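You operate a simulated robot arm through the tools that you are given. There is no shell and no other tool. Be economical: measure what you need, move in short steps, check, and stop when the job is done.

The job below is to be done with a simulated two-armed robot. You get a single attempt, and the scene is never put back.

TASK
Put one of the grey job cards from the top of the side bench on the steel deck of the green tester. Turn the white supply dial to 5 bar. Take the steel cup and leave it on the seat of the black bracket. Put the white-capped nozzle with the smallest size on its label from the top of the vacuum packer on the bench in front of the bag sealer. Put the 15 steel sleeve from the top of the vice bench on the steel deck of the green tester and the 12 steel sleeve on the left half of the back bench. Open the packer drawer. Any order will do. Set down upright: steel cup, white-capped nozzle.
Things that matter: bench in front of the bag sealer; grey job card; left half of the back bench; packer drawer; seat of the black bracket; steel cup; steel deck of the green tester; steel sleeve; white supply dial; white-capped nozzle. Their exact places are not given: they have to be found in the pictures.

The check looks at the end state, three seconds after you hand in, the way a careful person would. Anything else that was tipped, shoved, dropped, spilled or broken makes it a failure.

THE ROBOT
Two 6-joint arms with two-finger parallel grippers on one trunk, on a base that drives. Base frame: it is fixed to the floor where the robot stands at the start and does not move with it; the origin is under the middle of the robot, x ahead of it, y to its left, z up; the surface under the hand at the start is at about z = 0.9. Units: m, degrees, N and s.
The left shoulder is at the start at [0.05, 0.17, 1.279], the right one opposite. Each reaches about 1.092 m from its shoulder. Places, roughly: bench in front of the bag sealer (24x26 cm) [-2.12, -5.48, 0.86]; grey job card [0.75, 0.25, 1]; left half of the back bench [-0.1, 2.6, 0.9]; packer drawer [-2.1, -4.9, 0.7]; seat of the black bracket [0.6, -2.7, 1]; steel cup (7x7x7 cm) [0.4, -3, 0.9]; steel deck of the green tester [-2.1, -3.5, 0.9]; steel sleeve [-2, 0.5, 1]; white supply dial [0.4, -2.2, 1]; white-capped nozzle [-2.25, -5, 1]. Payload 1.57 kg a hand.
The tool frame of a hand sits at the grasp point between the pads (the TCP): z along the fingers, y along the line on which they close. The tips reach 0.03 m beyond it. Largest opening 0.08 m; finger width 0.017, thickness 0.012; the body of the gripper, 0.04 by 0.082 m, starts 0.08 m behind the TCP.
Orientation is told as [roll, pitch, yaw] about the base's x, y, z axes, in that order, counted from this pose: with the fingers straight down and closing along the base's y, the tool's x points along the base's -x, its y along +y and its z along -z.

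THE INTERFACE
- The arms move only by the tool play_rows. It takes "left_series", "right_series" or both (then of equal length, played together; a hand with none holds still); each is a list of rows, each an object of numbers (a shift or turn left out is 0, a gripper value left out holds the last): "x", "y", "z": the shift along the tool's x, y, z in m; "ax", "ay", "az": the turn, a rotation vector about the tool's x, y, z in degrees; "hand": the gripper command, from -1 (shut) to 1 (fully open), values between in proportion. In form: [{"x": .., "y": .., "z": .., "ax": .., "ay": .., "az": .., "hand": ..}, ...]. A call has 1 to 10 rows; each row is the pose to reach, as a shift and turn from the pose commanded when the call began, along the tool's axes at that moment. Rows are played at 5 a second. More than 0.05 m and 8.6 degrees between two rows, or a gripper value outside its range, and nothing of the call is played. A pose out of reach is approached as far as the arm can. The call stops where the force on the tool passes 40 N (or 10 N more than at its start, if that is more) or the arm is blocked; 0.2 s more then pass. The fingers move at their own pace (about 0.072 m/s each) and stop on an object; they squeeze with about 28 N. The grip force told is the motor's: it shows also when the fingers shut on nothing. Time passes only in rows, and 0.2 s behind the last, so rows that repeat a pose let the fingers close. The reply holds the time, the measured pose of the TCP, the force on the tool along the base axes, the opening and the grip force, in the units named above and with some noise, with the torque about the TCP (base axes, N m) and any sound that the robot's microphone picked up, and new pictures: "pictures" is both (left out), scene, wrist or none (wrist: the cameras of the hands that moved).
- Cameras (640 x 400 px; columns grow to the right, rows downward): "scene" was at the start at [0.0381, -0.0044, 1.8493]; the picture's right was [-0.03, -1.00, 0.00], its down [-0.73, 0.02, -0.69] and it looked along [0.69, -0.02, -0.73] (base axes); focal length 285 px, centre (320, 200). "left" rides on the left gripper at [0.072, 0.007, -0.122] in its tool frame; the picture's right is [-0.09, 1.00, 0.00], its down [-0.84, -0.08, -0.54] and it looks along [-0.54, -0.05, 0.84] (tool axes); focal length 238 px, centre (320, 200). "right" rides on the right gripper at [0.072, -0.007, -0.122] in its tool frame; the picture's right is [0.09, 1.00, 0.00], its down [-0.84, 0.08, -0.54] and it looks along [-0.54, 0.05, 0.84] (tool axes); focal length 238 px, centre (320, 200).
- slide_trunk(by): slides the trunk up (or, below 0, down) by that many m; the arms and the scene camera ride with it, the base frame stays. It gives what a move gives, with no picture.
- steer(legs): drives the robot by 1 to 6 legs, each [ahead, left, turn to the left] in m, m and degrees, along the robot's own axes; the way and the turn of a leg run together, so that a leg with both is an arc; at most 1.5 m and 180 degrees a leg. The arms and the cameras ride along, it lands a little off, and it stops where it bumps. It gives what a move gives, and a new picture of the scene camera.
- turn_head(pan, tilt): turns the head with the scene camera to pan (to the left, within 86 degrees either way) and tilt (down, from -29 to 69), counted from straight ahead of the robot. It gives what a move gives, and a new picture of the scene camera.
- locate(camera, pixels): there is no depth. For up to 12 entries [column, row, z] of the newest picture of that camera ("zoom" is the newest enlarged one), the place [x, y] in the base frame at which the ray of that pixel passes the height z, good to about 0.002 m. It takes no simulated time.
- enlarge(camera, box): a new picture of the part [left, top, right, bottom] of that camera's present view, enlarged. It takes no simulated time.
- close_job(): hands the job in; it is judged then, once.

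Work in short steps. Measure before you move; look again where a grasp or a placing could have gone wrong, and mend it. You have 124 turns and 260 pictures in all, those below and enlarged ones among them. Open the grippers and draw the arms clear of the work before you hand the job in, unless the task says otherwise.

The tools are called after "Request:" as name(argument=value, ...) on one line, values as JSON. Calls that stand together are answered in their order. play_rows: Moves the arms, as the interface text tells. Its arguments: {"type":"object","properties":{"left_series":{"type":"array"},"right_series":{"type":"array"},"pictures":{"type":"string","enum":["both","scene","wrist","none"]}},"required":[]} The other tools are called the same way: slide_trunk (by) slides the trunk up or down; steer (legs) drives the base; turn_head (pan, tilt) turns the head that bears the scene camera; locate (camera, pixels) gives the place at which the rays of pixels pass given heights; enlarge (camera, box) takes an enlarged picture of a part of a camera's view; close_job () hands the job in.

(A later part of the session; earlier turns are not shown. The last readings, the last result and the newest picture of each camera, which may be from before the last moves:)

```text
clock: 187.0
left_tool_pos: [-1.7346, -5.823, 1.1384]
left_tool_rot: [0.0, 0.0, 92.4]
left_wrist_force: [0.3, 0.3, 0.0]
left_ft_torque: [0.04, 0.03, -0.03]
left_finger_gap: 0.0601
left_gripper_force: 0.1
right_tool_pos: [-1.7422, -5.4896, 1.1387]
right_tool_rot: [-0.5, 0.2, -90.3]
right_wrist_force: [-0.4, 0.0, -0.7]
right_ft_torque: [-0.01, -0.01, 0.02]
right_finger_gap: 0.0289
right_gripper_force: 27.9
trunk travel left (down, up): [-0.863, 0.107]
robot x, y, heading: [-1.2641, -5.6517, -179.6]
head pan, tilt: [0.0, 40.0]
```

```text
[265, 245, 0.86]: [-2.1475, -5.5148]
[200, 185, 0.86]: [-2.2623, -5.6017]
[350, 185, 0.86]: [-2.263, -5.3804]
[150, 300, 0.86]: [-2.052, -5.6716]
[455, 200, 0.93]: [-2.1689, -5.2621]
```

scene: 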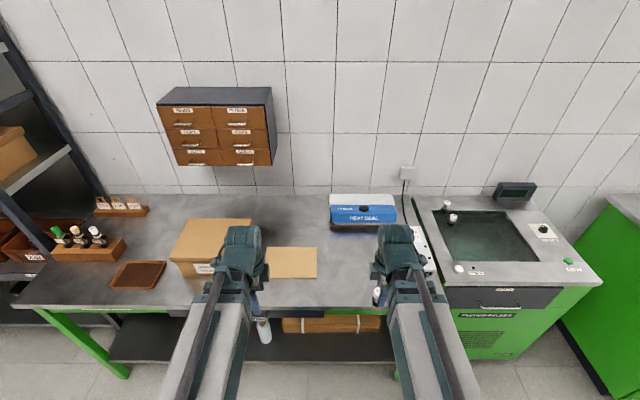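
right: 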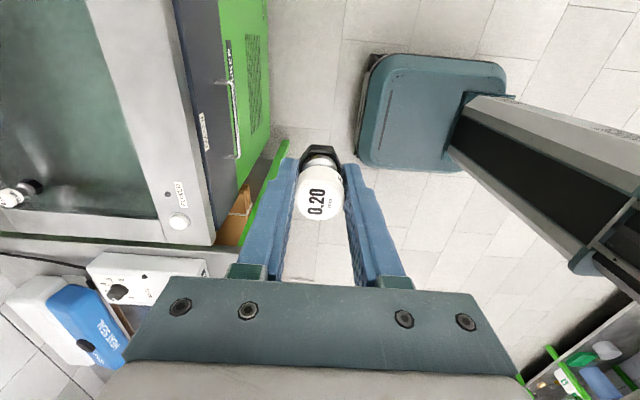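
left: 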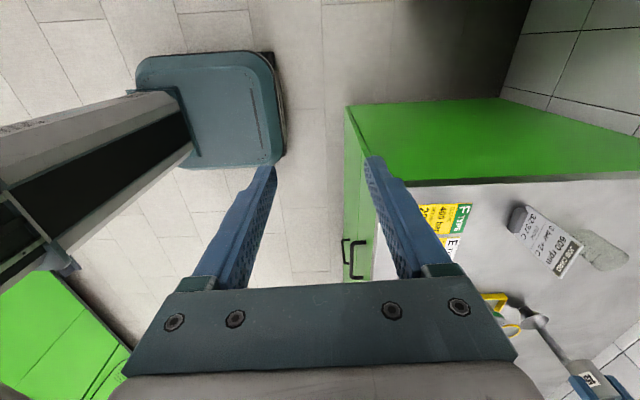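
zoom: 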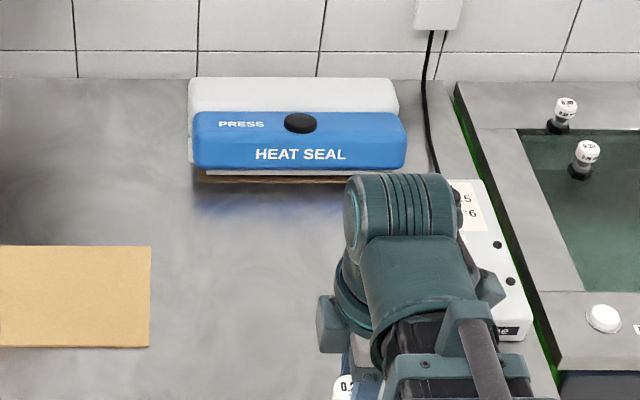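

Request:
play_rows(right_series=[{"y": -0.04}, {"y": -0.08}, {"y": -0.12}, {"y": -0.16}, {"y": -0.2}, {"y": -0.24}, {"y": -0.28}, {"y": -0.32}, {"y": -0.358}, {"y": -0.358}], pictures="wrist")

Request:
slide_trunk(by=-0.222)

Request:
slide_trunk(by=-0.006)

Request:
slide_trunk(by=-0.004)

```text
clock: 189.2
left_tool_pos: [-1.7338, -5.8233, 1.1387]
left_tool_rot: [0.1, 0.1, 92.4]
left_wrist_force: [-0.1, 1.1, -0.6]
left_ft_torque: [0.0, -0.03, 0.0]
left_finger_gap: 0.0599
left_gripper_force: 0.1
right_tool_pos: [-2.1004, -5.488, 1.1396]
right_tool_rot: [-0.5, 0.2, -90.3]
right_wrist_force: [0.0, -0.1, -0.7]
right_ft_torque: [0.01, 0.05, -0.03]
right_finger_gap: 0.0289
right_gripper_force: 28.4
trunk travel left (down, up): [-0.863, 0.107]
robot x, y, heading: [-1.2649, -5.6505, -179.5]
head pan, tilt: [0.0, 40.0]
```

right: 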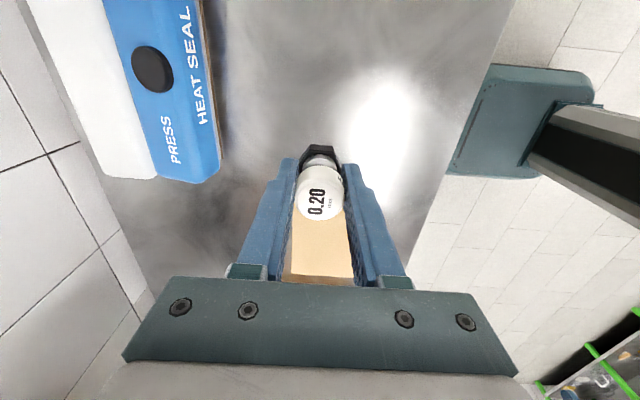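

```text
clock: 191.5
left_tool_pos: [-1.7357, -5.8229, 0.9159]
left_tool_rot: [0.0, 0.0, 92.5]
left_wrist_force: [-0.1, 0.5, 0.4]
left_ft_torque: [0.01, 0.0, 0.01]
left_finger_gap: 0.0601
left_gripper_force: 0.0
right_tool_pos: [-2.1001, -5.4877, 0.916]
right_tool_rot: [-0.5, 0.2, -90.4]
right_wrist_force: [1.1, -0.3, -0.8]
right_ft_torque: [0.03, -0.01, 0.01]
right_finger_gap: 0.0287
right_gripper_force: 28.0
trunk travel left (down, up): [-0.641, 0.329]
robot x, y, heading: [-1.2632, -5.6503, -179.5]
head pan, tilt: [0.0, 40.0]
```

```text
clock: 192.1
left_tool_pos: [-1.7358, -5.8222, 0.9101]
left_tool_rot: [0.0, 0.1, 92.4]
left_wrist_force: [0.4, -0.1, -0.2]
left_ft_torque: [0.02, 0.01, -0.02]
left_finger_gap: 0.0599
left_gripper_force: 0.2
right_tool_pos: [-2.1004, -5.4877, 0.9113]
right_tool_rot: [-0.5, 0.2, -90.3]
right_wrist_force: [1.0, -1.1, -1.3]
right_ft_torque: [0.03, 0.01, -0.02]
right_finger_gap: 0.0287
right_gripper_force: 28.2
trunk travel left (down, up): [-0.635, 0.335]
robot x, y, heading: [-1.2662, -5.6524, -179.7]
head pan, tilt: [0.0, 40.0]
```

```text
clock: 192.6
left_tool_pos: [-1.7339, -5.8219, 0.9068]
left_tool_rot: [0.0, -0.1, 92.4]
left_wrist_force: [0.2, 0.1, -0.6]
left_ft_torque: [-0.01, 0.01, -0.02]
left_finger_gap: 0.0603
left_gripper_force: 0.1
right_tool_pos: [-2.1003, -5.4884, 0.9071]
right_tool_rot: [-0.6, 0.2, -90.3]
right_wrist_force: [-8.1, 1.5, 25.8]
right_ft_torque: [-0.09, 0.04, -0.06]
right_finger_gap: 0.0286
right_gripper_force: 27.8
trunk travel left (down, up): [-0.631, 0.339]
robot x, y, heading: [-1.2659, -5.6548, -179.5]
head pan, tilt: [0.0, 40.0]
```

Contact (25 N). Relieve slightly, release and check.

Request:
slide_trunk(by=0.002)

Request:
play_rows(right_series=[{"hand": -0.5}, {"hand": -0.1}, {"hand": 0.3}, {"hand": 0.4}, {"hand": 0.4}], pictures="wrist")

Request:
slide_trunk(by=0.2)

Request:
play_rows(right_series=[{"y": 0.04}, {"y": 0.08}, {"y": 0.12}, {"y": 0.16}, {"y": 0.2}, {"y": 0.24}, {"y": 0.28}, {"y": 0.32}, {"y": 0.35}], pictures="scene")

Request:
enlarge(camera="scene", box=[300, 190, 460, 290])

```text
clock: 193.1
left_tool_pos: [-1.7349, -5.8227, 0.9072]
left_tool_rot: [-0.1, 0.0, 92.4]
left_wrist_force: [0.0, -0.9, -0.5]
left_ft_torque: [-0.01, 0.01, -0.03]
left_finger_gap: 0.0602
left_gripper_force: 0.0
right_tool_pos: [-2.1005, -5.4883, 0.9081]
right_tool_rot: [-0.4, 0.1, -90.4]
right_wrist_force: [1.0, 0.1, 0.9]
right_ft_torque: [-0.04, -0.04, 0.01]
right_finger_gap: 0.0287
right_gripper_force: 27.9
trunk travel left (down, up): [-0.633, 0.337]
robot x, y, heading: [-1.2639, -5.6489, -179.9]
head pan, tilt: [0.0, 40.0]
```

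```text
clock: 194.3
left_tool_pos: [-1.7345, -5.8221, 0.9081]
left_tool_rot: [0.0, 0.0, 92.5]
left_wrist_force: [0.0, -0.7, -0.6]
left_ft_torque: [-0.01, -0.02, 0.0]
left_finger_gap: 0.0602
left_gripper_force: 0.0
right_tool_pos: [-2.1006, -5.488, 0.9078]
right_tool_rot: [-0.5, 0.2, -90.4]
right_wrist_force: [0.3, 0.3, 0.1]
right_ft_torque: [-0.01, -0.01, 0.0]
right_finger_gap: 0.056
right_gripper_force: 0.2
trunk travel left (down, up): [-0.633, 0.337]
robot x, y, heading: [-1.2673, -5.6519, -179.7]
head pan, tilt: [0.0, 40.0]
```

right: 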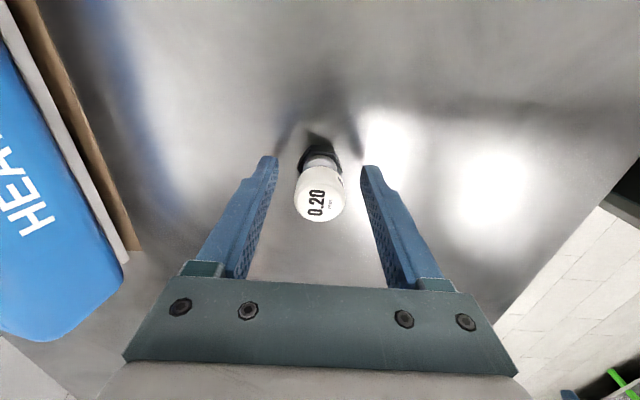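

```text
clock: 196.5
left_tool_pos: [-1.7353, -5.8216, 1.1081]
left_tool_rot: [-0.1, 0.1, 92.4]
left_wrist_force: [0.2, 0.2, -0.1]
left_ft_torque: [0.0, -0.01, -0.01]
left_finger_gap: 0.0598
left_gripper_force: 0.1
right_tool_pos: [-2.1007, -5.4875, 1.1079]
right_tool_rot: [-0.6, 0.2, -90.2]
right_wrist_force: [0.5, 1.1, 0.2]
right_ft_torque: [-0.02, -0.03, 0.0]
right_finger_gap: 0.0561
right_gripper_force: 0.1
trunk travel left (down, up): [-0.833, 0.137]
robot x, y, heading: [-1.2633, -5.6542, -179.7]
head pan, tilt: [0.0, 40.0]
```

```text
clock: 198.5
left_tool_pos: [-1.7334, -5.8218, 1.1076]
left_tool_rot: [0.1, 0.0, 92.4]
left_wrist_force: [0.8, 0.0, 0.8]
left_ft_torque: [0.01, -0.01, 0.04]
left_finger_gap: 0.0599
left_gripper_force: 0.1
right_tool_pos: [-1.7479, -5.4893, 1.1071]
right_tool_rot: [-0.4, 0.2, -90.3]
right_wrist_force: [-0.4, -0.2, -0.1]
right_ft_torque: [-0.01, 0.03, 0.01]
right_finger_gap: 0.0561
right_gripper_force: 0.2
right hand out of reach, approached as far as the arm can: row 8
trunk travel left (down, up): [-0.833, 0.137]
robot x, y, heading: [-1.2675, -5.6509, -179.5]
head pan, tilt: [0.0, 40.0]
```

scene: 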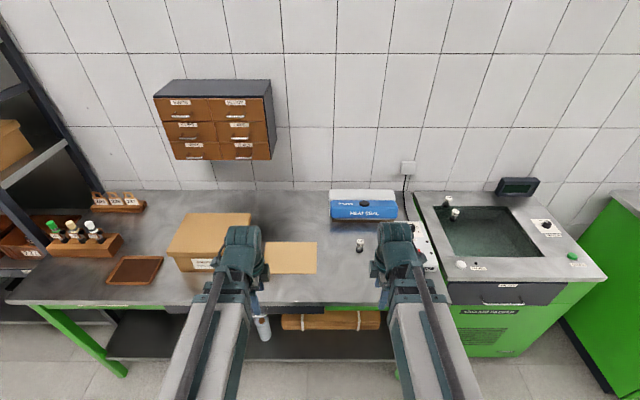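

```text
4.00 times, centred on (380, 240) of scene
```

zoom: 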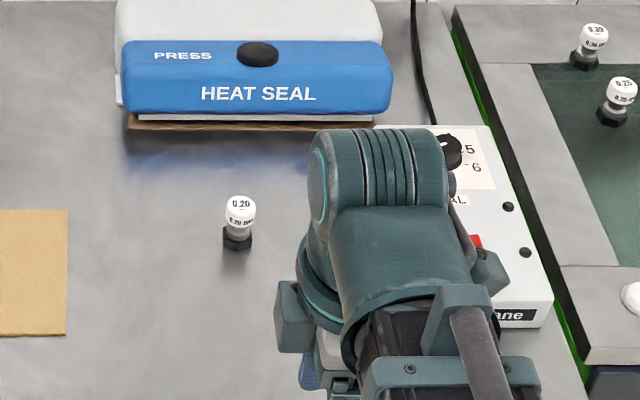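

Nozzle placed upright. Next the drawer: I drive to have the right arm before the packer handle, and look.

Request:
steer(legs=[[-0.12, 0, 0], [0, -0.57, 0]])

Request:
enlarge(camera="right", box=[0, 0, 640, 400])

Request:
enlarge(camera="scene", box=[280, 200, 440, 300])

Request:
play_rows(right_series=[{"ax": 8}, {"ax": 16}, {"ax": 16}], pictures="none")

```text
clock: 202.6
left_tool_pos: [-1.6183, -5.2493, 1.1086]
left_tool_rot: [-0.1, 0.0, 92.5]
left_wrist_force: [-0.2, -0.6, -0.6]
left_ft_torque: [-0.03, -0.02, 0.02]
left_finger_gap: 0.0601
left_gripper_force: 0.0
right_tool_pos: [-1.6326, -4.9165, 1.1071]
right_tool_rot: [-0.4, 0.1, -90.2]
right_wrist_force: [-1.0, -1.2, 0.6]
right_ft_torque: [-0.03, 0.03, 0.02]
right_finger_gap: 0.0561
right_gripper_force: 0.1
trunk travel left (down, up): [-0.833, 0.137]
robot x, y, heading: [-1.1495, -5.0807, -179.8]
head pan, tilt: [0.0, 40.0]
```

scene: 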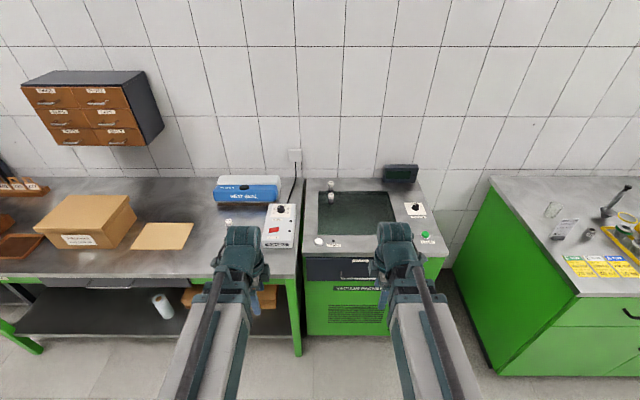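

```text
1.00 times, centred on (320, 200) of right (not enlarged: the box is as wide or as high as the picture)
```

zoom: 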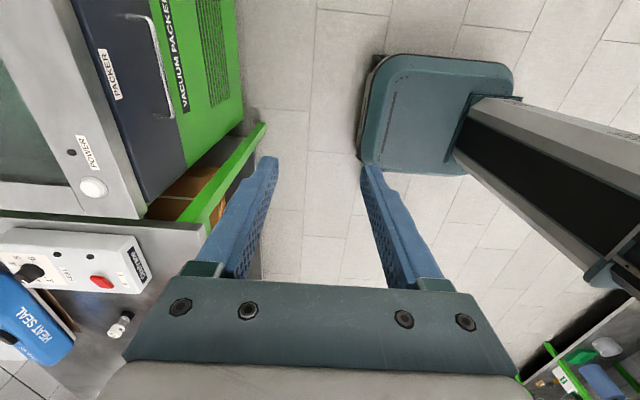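

```text
4.00 times, centred on (360, 250) of scene
```

zoom: 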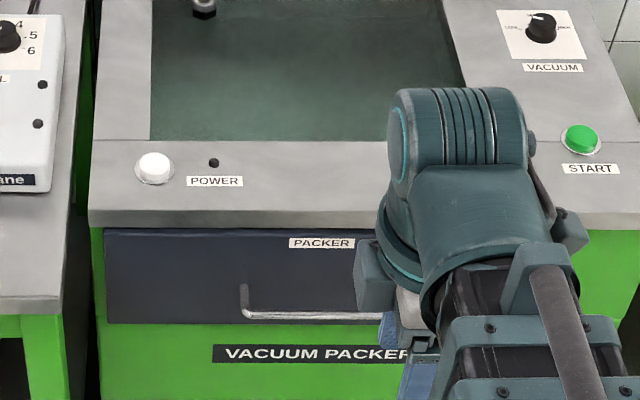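

```text
clock: 203.4
left_tool_pos: [-1.617, -5.2498, 1.1091]
left_tool_rot: [0.1, 0.0, 92.5]
left_wrist_force: [-0.2, 0.1, -1.1]
left_ft_torque: [0.0, 0.02, 0.02]
left_finger_gap: 0.0598
left_gripper_force: 0.0
right_tool_pos: [-1.6695, -4.9175, 1.1172]
right_tool_rot: [-16.5, 0.1, -90.3]
right_wrist_force: [-0.1, 0.7, -0.4]
right_ft_torque: [-0.03, 0.0, -0.01]
right_finger_gap: 0.0557
right_gripper_force: 0.0
right hand out of reach, approached as far as the arm can: row 1, 2, 3
trunk travel left (down, up): [-0.833, 0.137]
robot x, y, heading: [-1.1488, -5.0808, -179.8]
head pan, tilt: [0.0, 40.0]
```

Tilting works: fingers can point forward so they close vertically on the horizontal bar. I tilt to horizontal.

Request:
play_rows(right_series=[{"ax": 8.2}, {"ax": 16.4}, {"ax": 24.6}, {"ax": 32.8}, {"ax": 41}, {"ax": 49.2}, {"ax": 57.4}, {"ax": 65.6}, {"ax": 73.5}, {"ax": 73.5}], pictures="both")

```text
clock: 205.6
left_tool_pos: [-1.6171, -5.2493, 1.1094]
left_tool_rot: [0.0, -0.1, 92.3]
left_wrist_force: [-0.1, -0.4, 0.9]
left_ft_torque: [-0.03, 0.02, -0.03]
left_finger_gap: 0.0601
left_gripper_force: 0.0
right_tool_pos: [-1.8268, -4.9271, 1.3273]
right_tool_rot: [-89.9, 0.0, -90.2]
right_wrist_force: [-0.2, 0.4, 1.1]
right_ft_torque: [0.02, 0.01, 0.03]
right_finger_gap: 0.0562
right_gripper_force: 0.1
right hand out of reach, approached as far as the arm can: row 1, 2, 3, 4, 5, 6, 7, 8, 9, 10
trunk travel left (down, up): [-0.833, 0.137]
robot x, y, heading: [-1.1442, -5.0805, -179.6]
head pan, tilt: [0.0, 40.0]
```

scene: 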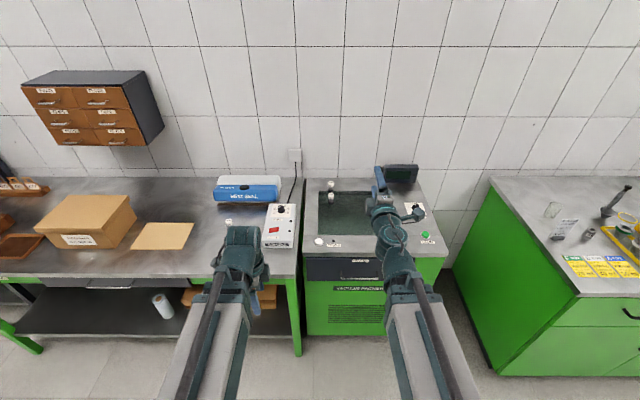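
right: 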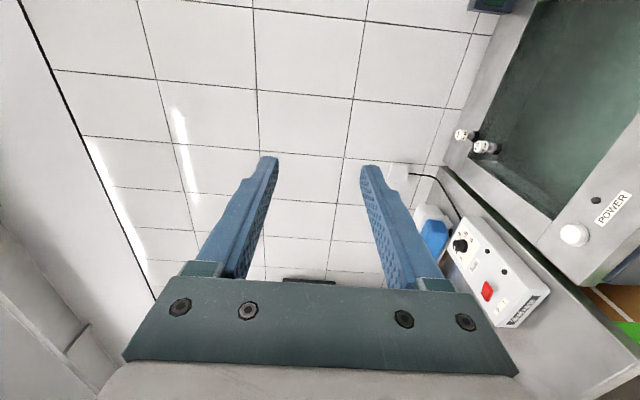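

I zoom on the handle in the scene and use the earlier right-hand view (handle at pix (160,20)-(172,118)) to estimate it; first the scene zoom.

Request:
enlarge(camera="scene", box=[300, 245, 396, 305])

Request:
steer(legs=[[-0.12, 0, 0]])

Request:
slide_trunk(by=-0.4)

Request:
turn_head(pan=0, tilt=50)

Request:
enlarge(camera="right", box=[0, 0, 640, 400])

```text
6.67 times, centred on (348, 275) of scene
```

zoom: 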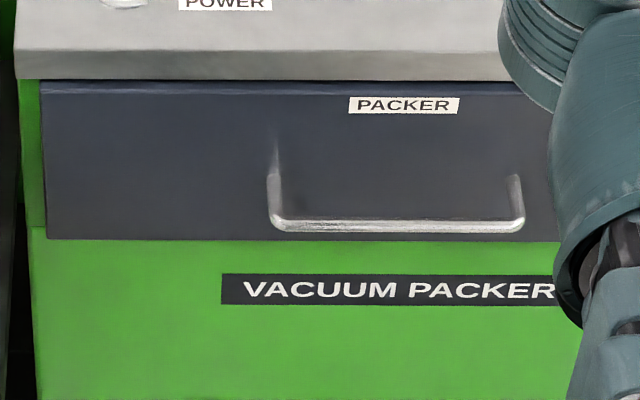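

```text
clock: 206.8
left_tool_pos: [-1.4942, -5.2486, 1.1095]
left_tool_rot: [0.1, 0.0, 92.4]
left_wrist_force: [0.0, -0.1, 0.6]
left_ft_torque: [0.03, 0.03, 0.02]
left_finger_gap: 0.0602
left_gripper_force: 0.0
right_tool_pos: [-1.7034, -4.9257, 1.3296]
right_tool_rot: [-90.1, 0.2, -90.3]
right_wrist_force: [0.4, 0.7, 0.8]
right_ft_torque: [0.0, -0.02, 0.01]
right_finger_gap: 0.056
right_gripper_force: 0.2
trunk travel left (down, up): [-0.833, 0.137]
robot x, y, heading: [-1.0255, -5.0806, -179.4]
head pan, tilt: [0.0, 40.0]
```

scene: 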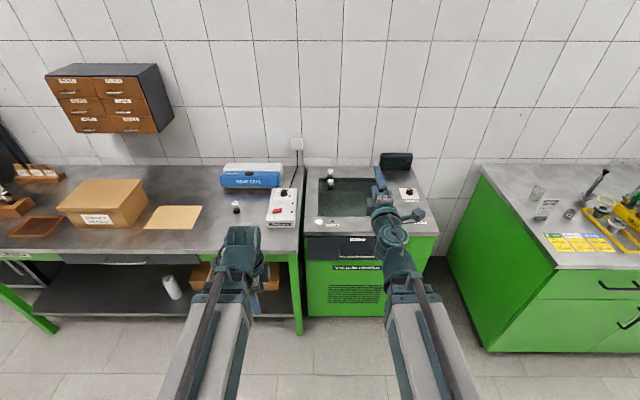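

```text
clock: 210.7
left_tool_pos: [-1.495, -5.2498, 0.7087]
left_tool_rot: [0.0, 0.0, 92.5]
left_wrist_force: [0.9, -0.2, -0.1]
left_ft_torque: [0.0, -0.01, -0.01]
left_finger_gap: 0.06
left_gripper_force: 0.1
right_tool_pos: [-1.7063, -4.9264, 0.9276]
right_tool_rot: [-89.8, 0.3, -90.2]
right_wrist_force: [-0.8, -0.5, 0.0]
right_ft_torque: [0.0, -0.01, 0.03]
right_finger_gap: 0.0561
right_gripper_force: 0.0
trunk travel left (down, up): [-0.433, 0.537]
robot x, y, heading: [-1.025, -5.0784, -179.6]
head pan, tilt: [0.0, 40.0]
```

```text
clock: 211.4
left_tool_pos: [-1.4965, -5.2485, 0.7081]
left_tool_rot: [-0.1, 0.0, 92.5]
left_wrist_force: [0.0, 0.1, -0.4]
left_ft_torque: [-0.02, 0.0, -0.01]
left_finger_gap: 0.0602
left_gripper_force: 0.0
right_tool_pos: [-1.7051, -4.9254, 0.9267]
right_tool_rot: [-90.0, 0.2, -90.2]
right_wrist_force: [-0.1, 0.5, 0.7]
right_ft_torque: [-0.02, 0.0, 0.04]
right_finger_gap: 0.0558
right_gripper_force: 0.1
trunk travel left (down, up): [-0.433, 0.537]
robot x, y, heading: [-1.0283, -5.0798, -179.6]
head pan, tilt: [0.0, 50.0]
```

scene: 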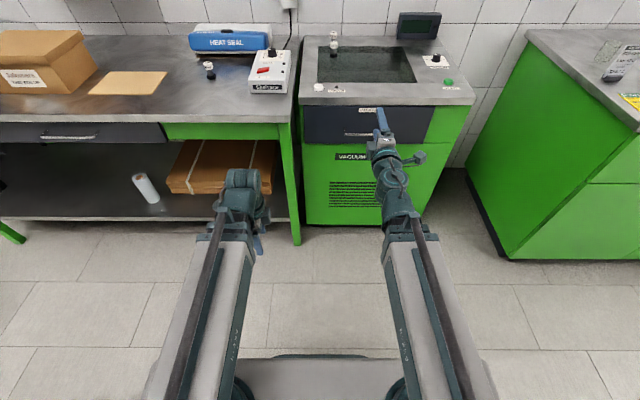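

```text
1.00 times, centred on (320, 200) of right (not enlarged: the box is as wide or as high as the picture)
```

zoom: 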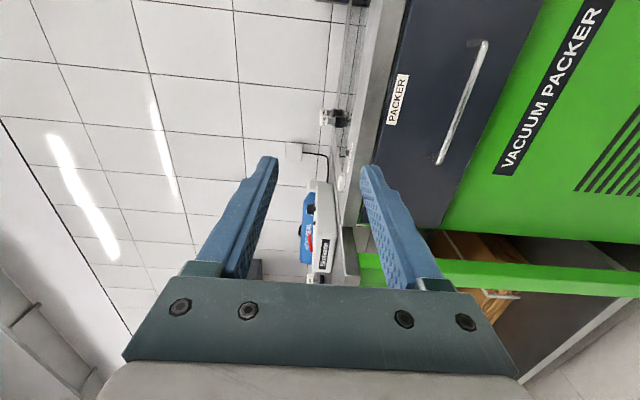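

Request:
locate(camera="zoom", pixels=[[486, 42, 0.75], [486, 42, 0.72], [486, 42, 0.7], [440, 162, 0.75], [440, 162, 0.72], [440, 162, 0.7], [462, 104, 0.72]])

Request:
enlarge(camera="scene", box=[300, 90, 460, 190])

```text
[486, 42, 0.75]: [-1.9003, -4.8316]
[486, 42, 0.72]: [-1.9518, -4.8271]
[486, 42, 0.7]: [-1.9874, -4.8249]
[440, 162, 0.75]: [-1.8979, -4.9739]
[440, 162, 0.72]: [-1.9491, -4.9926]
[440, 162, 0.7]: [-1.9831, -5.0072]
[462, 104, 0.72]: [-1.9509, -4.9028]
```

```text
4.00 times, centred on (380, 140) of scene
```

zoom: 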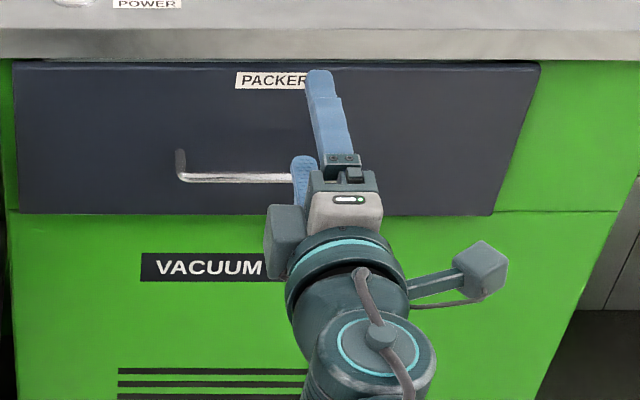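

Request:
locate(camera="zoom", pixels=[[180, 178, 0.75], [180, 178, 0.73], [180, 178, 0.71], [260, 178, 0.73], [180, 152, 0.73], [260, 213, 0.7], [260, 62, 0.83], [400, 55, 0.83]])

```text
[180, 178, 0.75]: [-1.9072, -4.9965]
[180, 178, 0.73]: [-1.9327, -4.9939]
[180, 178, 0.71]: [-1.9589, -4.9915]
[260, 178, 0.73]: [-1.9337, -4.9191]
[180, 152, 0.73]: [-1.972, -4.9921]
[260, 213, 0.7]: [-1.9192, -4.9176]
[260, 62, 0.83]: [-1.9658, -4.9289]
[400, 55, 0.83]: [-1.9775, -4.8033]
```

Bar at x≈-1.932, z≈0.731, y -4.99…-4.83. I lower to its height and advance with open fingers.

Request:
slide_trunk(by=-0.196)

Request:
play_rows(right_series=[{"z": 0.04, "hand": 0.5}, {"z": 0.08}, {"z": 0.12}, {"z": 0.16}, {"z": 0.16}], pictures="both")

Request:
enlarge(camera="scene", box=[300, 60, 460, 160])

```text
clock: 213.5
left_tool_pos: [-1.4956, -5.2494, 0.5122]
left_tool_rot: [0.0, 0.0, 92.4]
left_wrist_force: [0.2, -0.2, -0.1]
left_ft_torque: [0.02, -0.04, 0.02]
left_finger_gap: 0.0601
left_gripper_force: 0.1
right_tool_pos: [-1.7049, -4.9267, 0.7327]
right_tool_rot: [-89.9, 0.2, -90.2]
right_wrist_force: [-0.2, 0.4, 0.1]
right_ft_torque: [-0.02, 0.0, 0.02]
right_finger_gap: 0.056
right_gripper_force: 0.0
trunk travel left (down, up): [-0.237, 0.733]
robot x, y, heading: [-1.0268, -5.0823, -179.4]
head pan, tilt: [0.0, 50.0]
```

```text
clock: 214.7
left_tool_pos: [-1.4945, -5.2498, 0.512]
left_tool_rot: [0.1, 0.1, 92.4]
left_wrist_force: [0.2, 0.2, -0.6]
left_ft_torque: [0.03, -0.01, 0.0]
left_finger_gap: 0.06
left_gripper_force: 0.1
right_tool_pos: [-1.8637, -4.9256, 0.7319]
right_tool_rot: [-89.9, 0.1, -90.2]
right_wrist_force: [-0.9, -0.5, 0.3]
right_ft_torque: [0.0, -0.02, -0.04]
right_finger_gap: 0.06
right_gripper_force: 0.1
trunk travel left (down, up): [-0.237, 0.733]
robot x, y, heading: [-1.0259, -5.0758, -179.6]
head pan, tilt: [0.0, 50.0]
```

scene: 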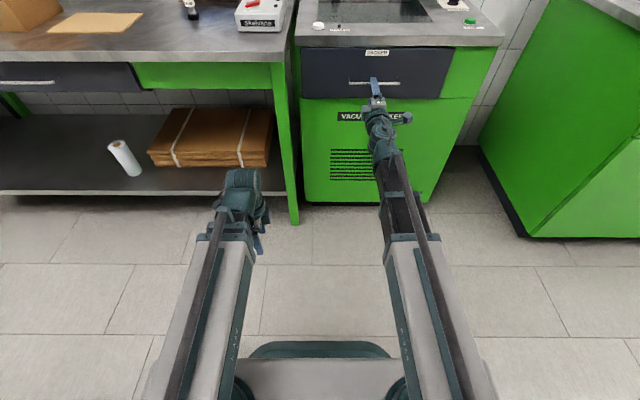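
right: 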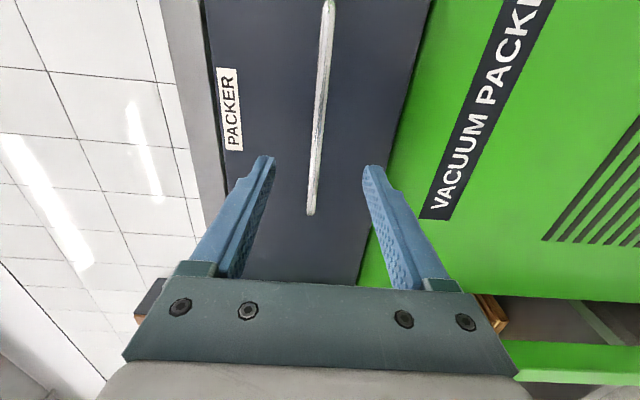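

```text
4.00 times, centred on (380, 110) of scene
```

zoom: 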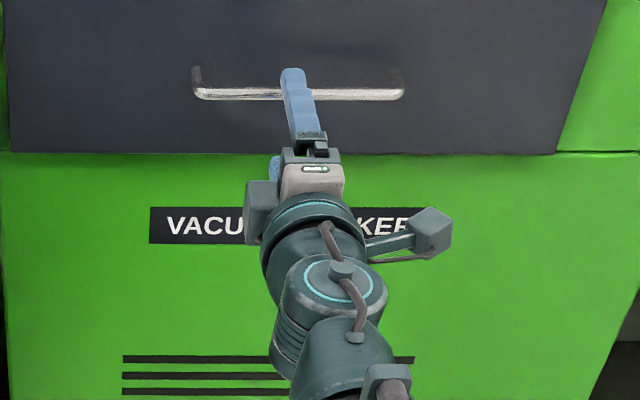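

The bar is centred between fingers. Advance 0.055 and close.

Request:
play_rows(right_series=[{"z": 0.03}, {"z": 0.055}, {"z": 0.055, "hand": -1}, {"z": 0.055, "hand": -1}, {"z": 0.055, "hand": -1}, {"z": 0.055, "hand": -1}], pictures="wrist")

```text
clock: 216.1
left_tool_pos: [-1.4948, -5.2497, 0.5136]
left_tool_rot: [0.1, 0.0, 92.4]
left_wrist_force: [0.0, -0.2, 0.4]
left_ft_torque: [0.0, 0.01, 0.02]
left_finger_gap: 0.0598
left_gripper_force: 0.1
right_tool_pos: [-1.9174, -4.9254, 0.7349]
right_tool_rot: [-89.9, 0.1, -90.3]
right_wrist_force: [-2.7, 2.1, 34.2]
right_ft_torque: [-0.11, 0.29, 0.18]
right_finger_gap: 0.0099
right_gripper_force: 28.6
trunk travel left (down, up): [-0.237, 0.733]
robot x, y, heading: [-1.0286, -5.0748, -179.6]
head pan, tilt: [0.0, 50.0]
```

right: 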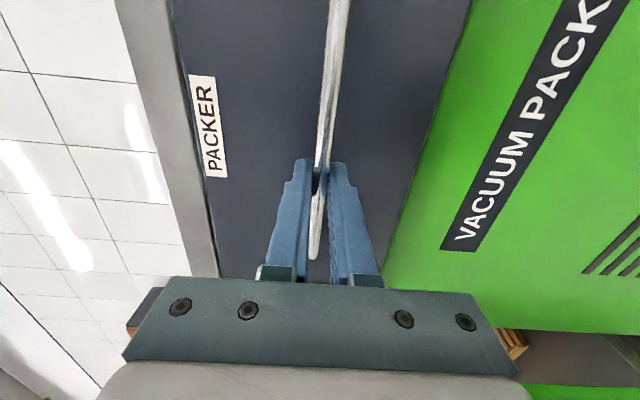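

Gripped (gap 10 mm). Relieve height by 3 mm and pull.

Request:
slide_trunk(by=0.003)

Request:
play_rows(right_series=[{"z": -0.02}, {"z": -0.04}, {"z": -0.06}, {"z": -0.08}, {"z": -0.1}, {"z": -0.12}, {"z": -0.14}, {"z": -0.16}, {"z": -0.18}, {"z": -0.2}], pictures="both")

```text
clock: 216.6
left_tool_pos: [-1.4957, -5.249, 0.5157]
left_tool_rot: [0.0, -0.1, 92.4]
left_wrist_force: [0.5, 0.4, 0.2]
left_ft_torque: [0.01, 0.03, 0.03]
left_finger_gap: 0.0599
left_gripper_force: 0.1
right_tool_pos: [-1.9185, -4.9248, 0.7346]
right_tool_rot: [-90.0, 0.1, -90.3]
right_wrist_force: [-0.5, 1.2, 4.7]
right_ft_torque: [-0.07, 0.01, 0.16]
right_finger_gap: 0.0099
right_gripper_force: 28.3
trunk travel left (down, up): [-0.24, 0.73]
robot x, y, heading: [-1.0288, -5.0788, -179.5]
head pan, tilt: [0.0, 50.0]
```

```text
clock: 218.8
left_tool_pos: [-1.4949, -5.2479, 0.5149]
left_tool_rot: [0.0, 0.1, 92.4]
left_wrist_force: [-0.3, 0.2, -0.3]
left_ft_torque: [0.01, -0.05, 0.03]
left_finger_gap: 0.0601
left_gripper_force: 0.1
right_tool_pos: [-1.7208, -4.9241, 0.7344]
right_tool_rot: [-90.0, 0.1, -90.4]
right_wrist_force: [0.4, 8.8, -8.1]
right_ft_torque: [-0.1, -0.02, 0.28]
right_finger_gap: 0.0099
right_gripper_force: 28.2
trunk travel left (down, up): [-0.24, 0.73]
robot x, y, heading: [-1.0257, -5.0764, -179.8]
head pan, tilt: [0.0, 50.0]
```

scene: 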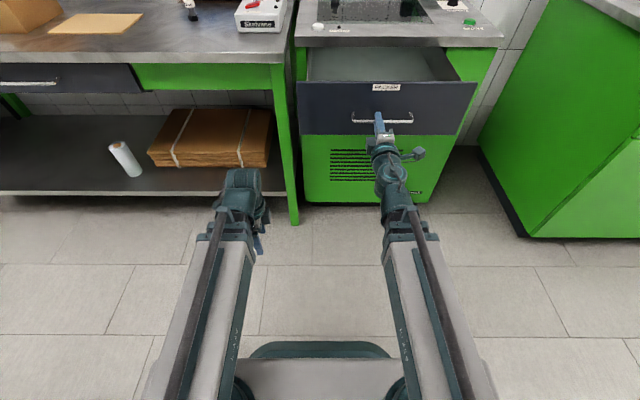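
right: 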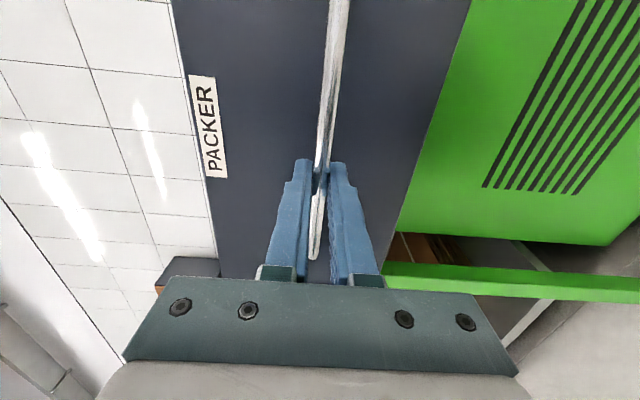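

Drawer is out 0.2 m. I pull a little more with the base to be safe.

Request:
steer(legs=[[-0.06, 0, 0]])

```text
clock: 219.8
left_tool_pos: [-1.4357, -5.2473, 0.5147]
left_tool_rot: [0.0, 0.1, 92.4]
left_wrist_force: [1.0, -0.2, -0.7]
left_ft_torque: [-0.04, -0.01, -0.03]
left_finger_gap: 0.0598
left_gripper_force: 0.1
right_tool_pos: [-1.6613, -4.9253, 0.7347]
right_tool_rot: [-90.0, 0.1, -90.2]
right_wrist_force: [-0.8, 6.8, -7.7]
right_ft_torque: [-0.07, -0.06, -0.51]
right_finger_gap: 0.0098
right_gripper_force: 28.0
trunk travel left (down, up): [-0.24, 0.73]
robot x, y, heading: [-0.9653, -5.0766, -179.6]
head pan, tilt: [0.0, 50.0]
```

scene: 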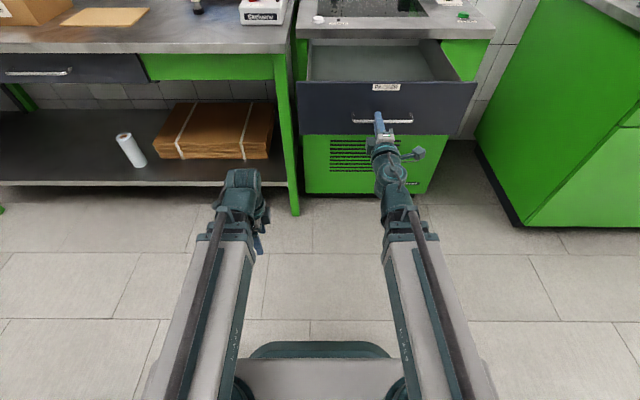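

Request:
steer(legs=[[-0.06, 0, 0]])

```text
clock: 220.8
left_tool_pos: [-1.3758, -5.2479, 0.5155]
left_tool_rot: [-0.1, -0.1, 92.4]
left_wrist_force: [-0.6, -0.1, 0.3]
left_ft_torque: [0.01, -0.02, 0.02]
left_finger_gap: 0.0598
left_gripper_force: 0.0
right_tool_pos: [-1.6001, -4.9251, 0.7332]
right_tool_rot: [-89.9, 0.1, -90.4]
right_wrist_force: [-1.2, -1.1, -10.3]
right_ft_torque: [-0.12, -0.08, -0.25]
right_finger_gap: 0.0099
right_gripper_force: 28.0
trunk travel left (down, up): [-0.24, 0.73]
robot x, y, heading: [-0.9076, -5.0749, -179.8]
head pan, tilt: [0.0, 50.0]
```

scene: 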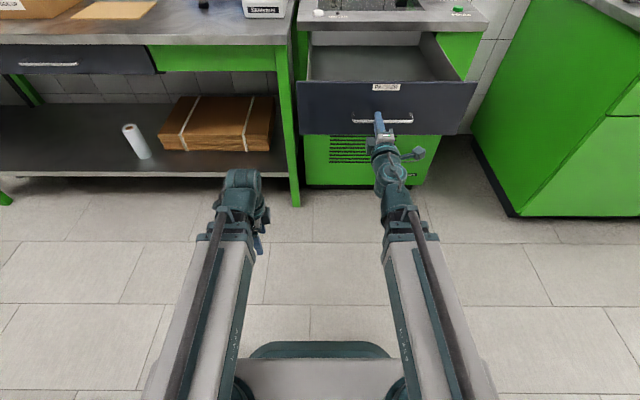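

Well open (0.32 m). Release and back off.

Request:
play_rows(right_series=[{"hand": -0.5}, {"hand": 0.0}, {"hand": 0.5}, {"hand": 0.5}], pictures="none")

Request:
steer(legs=[[-0.2, 0, 0]])

Request:
slide_trunk(by=0.56)

Request:
play_rows(right_series=[{"ax": -8.5}, {"ax": -17}, {"ax": -25.5}, {"ax": -34}, {"ax": -42.5}, {"ax": -51}, {"ax": -59.5}, {"ax": -68}, {"ax": -76.5}, {"ax": -85}], pictures="none")

```text
clock: 221.8
left_tool_pos: [-1.3754, -5.2477, 0.5151]
left_tool_rot: [0.0, -0.1, 92.5]
left_wrist_force: [-0.5, 0.4, -0.6]
left_ft_torque: [-0.03, 0.0, 0.03]
left_finger_gap: 0.0601
left_gripper_force: 0.0
right_tool_pos: [-1.601, -4.9259, 0.7352]
right_tool_rot: [-90.0, 0.2, -90.2]
right_wrist_force: [0.3, 0.2, -0.7]
right_ft_torque: [0.0, -0.03, 0.02]
right_finger_gap: 0.0599
right_gripper_force: 0.0
trunk travel left (down, up): [-0.24, 0.73]
robot x, y, heading: [-0.9062, -5.0773, -179.5]
head pan, tilt: [0.0, 50.0]
```

```text
clock: 223.4
left_tool_pos: [-1.1745, -5.2472, 0.5151]
left_tool_rot: [0.0, 0.0, 92.7]
left_wrist_force: [-0.3, 0.1, 0.0]
left_ft_torque: [-0.01, -0.03, 0.02]
left_finger_gap: 0.0599
left_gripper_force: 0.1
right_tool_pos: [-1.3997, -4.9248, 0.7348]
right_tool_rot: [-90.1, 0.1, -90.3]
right_wrist_force: [-0.3, 0.1, -0.4]
right_ft_torque: [0.0, -0.01, 0.01]
right_finger_gap: 0.06
right_gripper_force: 0.0
trunk travel left (down, up): [-0.24, 0.73]
robot x, y, heading: [-0.7008, -5.0734, -179.6]
head pan, tilt: [0.0, 50.0]
```

scene: 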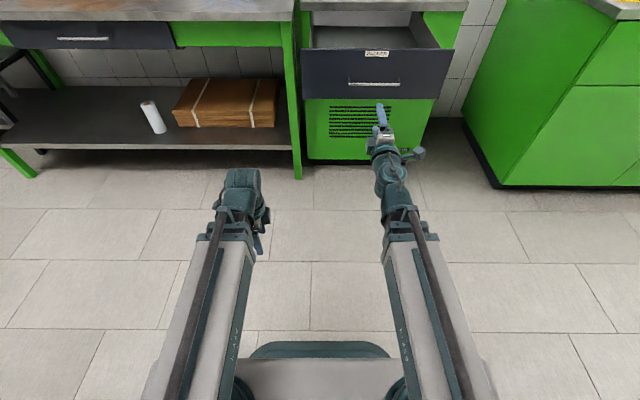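

```text
refused: 0.56 is not a number from -0.4 to 0.4
```

```text
clock: 225.6
left_tool_pos: [-1.1749, -5.2471, 0.5144]
left_tool_rot: [0.0, 0.1, 92.4]
left_wrist_force: [0.8, 0.4, 0.2]
left_ft_torque: [-0.01, 0.0, 0.0]
left_finger_gap: 0.0599
left_gripper_force: 0.1
right_tool_pos: [-1.4018, -4.9288, 0.5168]
right_tool_rot: [-4.8, 0.2, -90.2]
right_wrist_force: [-0.3, 0.5, -0.2]
right_ft_torque: [-0.01, -0.03, -0.02]
right_finger_gap: 0.0601
right_gripper_force: 0.0
right hand out of reach, approached as far as the arm can: row 1, 2, 3, 4, 5, 6, 7, 8, 9, 10
trunk travel left (down, up): [-0.24, 0.73]
robot x, y, heading: [-0.7036, -5.075, -179.6]
head pan, tilt: [0.0, 50.0]
```

Raise, retract the right hand, then turn 180° to face the other side.

Request:
slide_trunk(by=0.4)

Request:
slide_trunk(by=0.22)

Request:
play_rows(right_series=[{"y": 0.04, "ax": -2.4}, {"y": 0.08, "ax": -4.8}, {"y": 0.12, "ax": -4.8}, {"y": 0.16, "ax": -4.8}, {"y": 0.2, "ax": -4.8}, {"y": 0.22, "ax": -4.8}], pictures="none")

Request:
steer(legs=[[0, 0, 90], [0, 0, 89.6]])

Request:
turn_head(pan=30, tilt=30)

```text
clock: 229.4
left_tool_pos: [-1.1746, -5.2465, 0.9158]
left_tool_rot: [0.0, 0.0, 92.5]
left_wrist_force: [0.3, -0.4, -0.6]
left_ft_torque: [-0.01, -0.01, 0.0]
left_finger_gap: 0.06
left_gripper_force: 0.1
right_tool_pos: [-1.4001, -4.9267, 0.9164]
right_tool_rot: [-5.0, 0.0, -90.2]
right_wrist_force: [0.3, 0.3, 0.2]
right_ft_torque: [0.01, 0.0, 0.01]
right_finger_gap: 0.0601
right_gripper_force: 0.0
trunk travel left (down, up): [-0.64, 0.33]
robot x, y, heading: [-0.7059, -5.0756, -179.6]
head pan, tilt: [0.0, 50.0]
```

```text
clock: 231.7
left_tool_pos: [-1.1753, -5.2472, 1.1346]
left_tool_rot: [0.0, 0.0, 92.6]
left_wrist_force: [-0.6, 0.1, -0.8]
left_ft_torque: [-0.01, -0.03, -0.01]
left_finger_gap: 0.06
left_gripper_force: 0.0
right_tool_pos: [-1.4006, -4.9274, 1.136]
right_tool_rot: [-5.0, 0.0, -90.2]
right_wrist_force: [-0.3, 0.3, 0.4]
right_ft_torque: [-0.01, -0.02, -0.02]
right_finger_gap: 0.0602
right_gripper_force: 0.0
trunk travel left (down, up): [-0.86, 0.11]
robot x, y, heading: [-0.7065, -5.078, -179.7]
head pan, tilt: [0.0, 50.0]
```

```text
clock: 233.1
left_tool_pos: [-1.1749, -5.2467, 1.1355]
left_tool_rot: [-0.1, -0.1, 92.5]
left_wrist_force: [-0.2, -0.1, -0.5]
left_ft_torque: [0.0, -0.03, 0.03]
left_finger_gap: 0.06
left_gripper_force: 0.0
right_tool_pos: [-1.18, -4.9291, 1.1348]
right_tool_rot: [-0.3, 0.2, -90.2]
right_wrist_force: [0.1, -0.2, 0.2]
right_ft_torque: [0.02, -0.01, 0.01]
right_finger_gap: 0.06
right_gripper_force: 0.1
right hand out of reach, approached as far as the arm can: row 2, 3, 4, 5, 6
trunk travel left (down, up): [-0.86, 0.11]
robot x, y, heading: [-0.7081, -5.0773, -179.5]
head pan, tilt: [0.0, 50.0]
```

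```text
clock: 241.2
left_tool_pos: [-0.2353, -4.9109, 1.1357]
left_tool_rot: [0.0, 0.0, -88.0]
left_wrist_force: [0.1, -0.4, 1.0]
left_ft_torque: [0.02, 0.01, -0.04]
left_finger_gap: 0.06
left_gripper_force: 0.1
right_tool_pos: [-0.2305, -5.2297, 1.1343]
right_tool_rot: [-0.2, 0.2, 89.1]
right_wrist_force: [-0.6, -0.5, 0.6]
right_ft_torque: [0.0, -0.04, -0.01]
right_finger_gap: 0.06
right_gripper_force: 0.0
trunk travel left (down, up): [-0.86, 0.11]
robot x, y, heading: [-0.7085, -5.0772, 0.1]
head pan, tilt: [0.0, 50.0]
```

scene: 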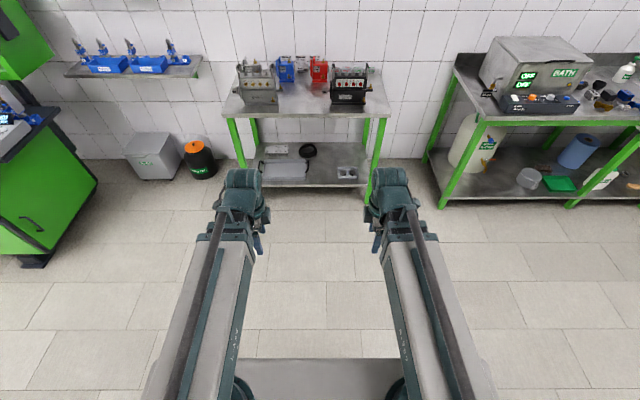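

```text
clock: 242.1
left_tool_pos: [-0.2352, -4.9105, 1.1351]
left_tool_rot: [0.1, 0.0, -88.0]
left_wrist_force: [0.4, -0.5, -0.9]
left_ft_torque: [0.0, -0.06, -0.02]
left_finger_gap: 0.06
left_gripper_force: 0.1
right_tool_pos: [-0.2302, -5.2298, 1.1355]
right_tool_rot: [-0.3, 0.1, 89.1]
right_wrist_force: [0.4, -0.3, -0.8]
right_ft_torque: [-0.03, -0.04, -0.02]
right_finger_gap: 0.0605
right_gripper_force: 0.1
trunk travel left (down, up): [-0.86, 0.11]
robot x, y, heading: [-0.7048, -5.0748, -0.1]
head pan, tilt: [30.0, 30.0]
```

scene: 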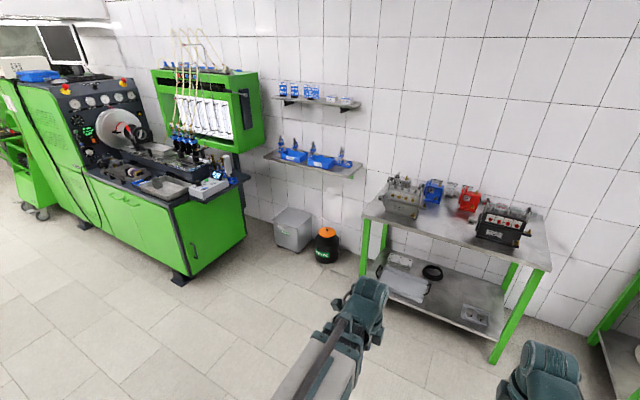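

Clear. I drive left 2.4 m along the row to face the test bench with dial, bracket and cup.

Request:
steer(legs=[[0, 1.2, 0], [0, 1.2, 0]])

Request:
turn_head(pan=0, tilt=33)

Request:
enlarge(camera="scene", box=[160, 100, 480, 300])

```text
clock: 253.9
left_tool_pos: [-0.2378, -2.493, 1.1349]
left_tool_rot: [0.1, 0.0, -87.7]
left_wrist_force: [-0.2, -0.8, -0.5]
left_ft_torque: [-0.02, 0.03, -0.01]
left_finger_gap: 0.06
left_gripper_force: 0.1
right_tool_pos: [-0.2312, -2.8112, 1.1356]
right_tool_rot: [-0.2, 0.2, 89.6]
right_wrist_force: [0.8, -0.1, 0.1]
right_ft_torque: [-0.02, 0.02, 0.01]
right_finger_gap: 0.0599
right_gripper_force: 0.0
trunk travel left (down, up): [-0.86, 0.11]
robot x, y, heading: [-0.7081, -2.6621, 0.2]
head pan, tilt: [30.0, 30.0]
```

scene: 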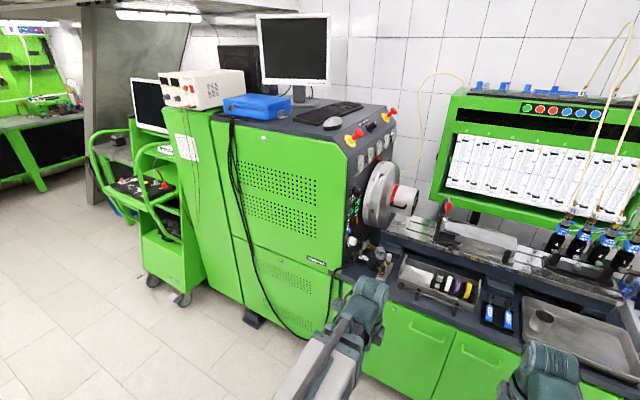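

```text
clock: 254.9
left_tool_pos: [-0.2371, -2.4931, 1.1355]
left_tool_rot: [0.0, 0.0, -87.7]
left_wrist_force: [0.7, 0.1, 0.2]
left_ft_torque: [0.01, -0.02, 0.01]
left_finger_gap: 0.06
left_gripper_force: 0.0
right_tool_pos: [-0.2309, -2.8111, 1.1346]
right_tool_rot: [-0.1, 0.2, 89.6]
right_wrist_force: [1.0, -0.9, -0.7]
right_ft_torque: [0.01, 0.02, 0.01]
right_finger_gap: 0.0599
right_gripper_force: 0.1
trunk travel left (down, up): [-0.86, 0.11]
robot x, y, heading: [-0.7092, -2.6573, 0.4]
head pan, tilt: [0.0, 33.0]
```

scene: 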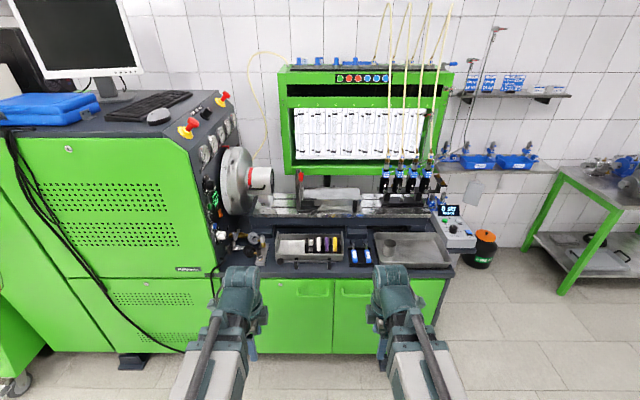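

```text
2.00 times, centred on (320, 200) of scene
```

zoom: 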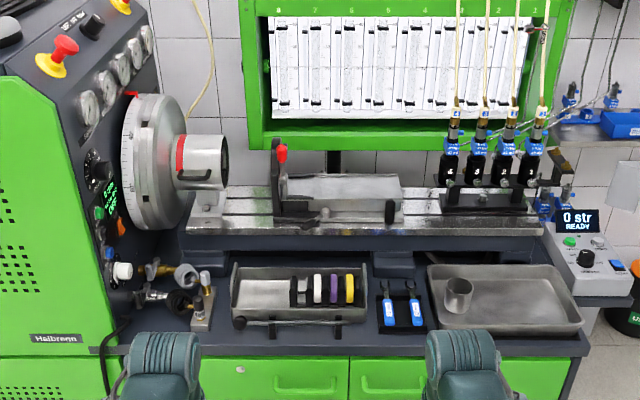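

Request:
enlarge(camera="scene", box=[280, 165, 376, 225])

Request:
enlarge(camera="scene", box=[190, 165, 286, 275])

Request:
enlarge(camera="scene", box=[360, 215, 456, 275])

```text
6.67 times, centred on (328, 195) of scene
```

zoom: 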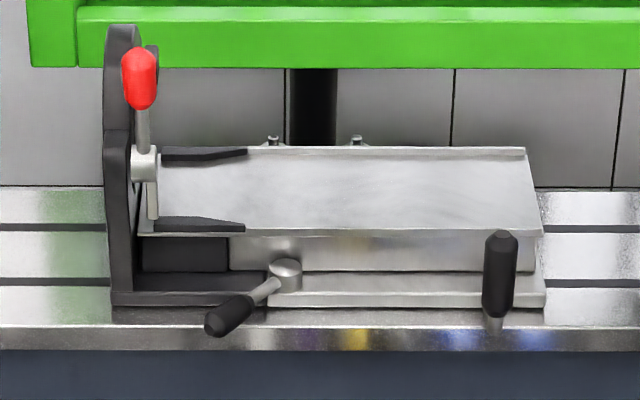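

```text
3.64 times, centred on (238, 220) of scene
```

zoom: 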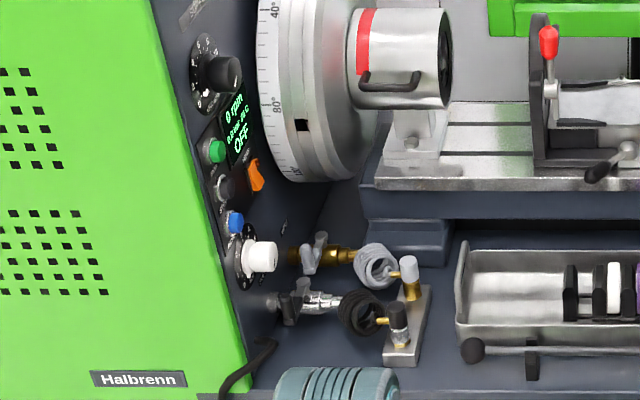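

```text
6.67 times, centred on (408, 245) of scene
```

zoom: 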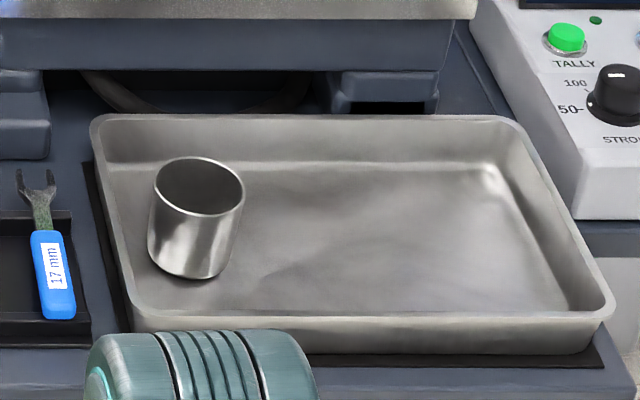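

I look closely at the dial area.

Request:
enlarge(camera="scene", box=[205, 215, 269, 255])

Request:
locate(camera="scene", pixels=[[331, 199.8, 1.0], [331, 187, 1.0], [300, 196, 1.0], [400, 244, 0.9], [400, 258, 0.9], [240, 268, 0.9], [450, 275, 0.9], [320, 272, 0.9]])

```text
10.00 times, centred on (237, 235) of scene
```

zoom: 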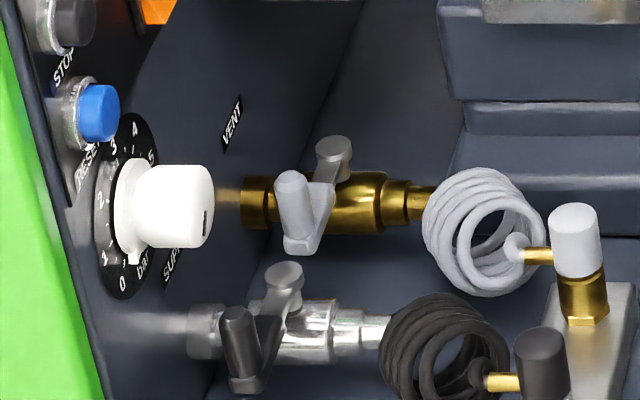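

```text
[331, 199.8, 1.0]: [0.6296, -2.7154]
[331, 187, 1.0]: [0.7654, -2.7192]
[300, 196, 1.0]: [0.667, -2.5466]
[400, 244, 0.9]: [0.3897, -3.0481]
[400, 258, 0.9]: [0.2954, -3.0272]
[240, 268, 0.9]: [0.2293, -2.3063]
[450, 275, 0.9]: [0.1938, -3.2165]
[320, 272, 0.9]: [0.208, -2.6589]
```

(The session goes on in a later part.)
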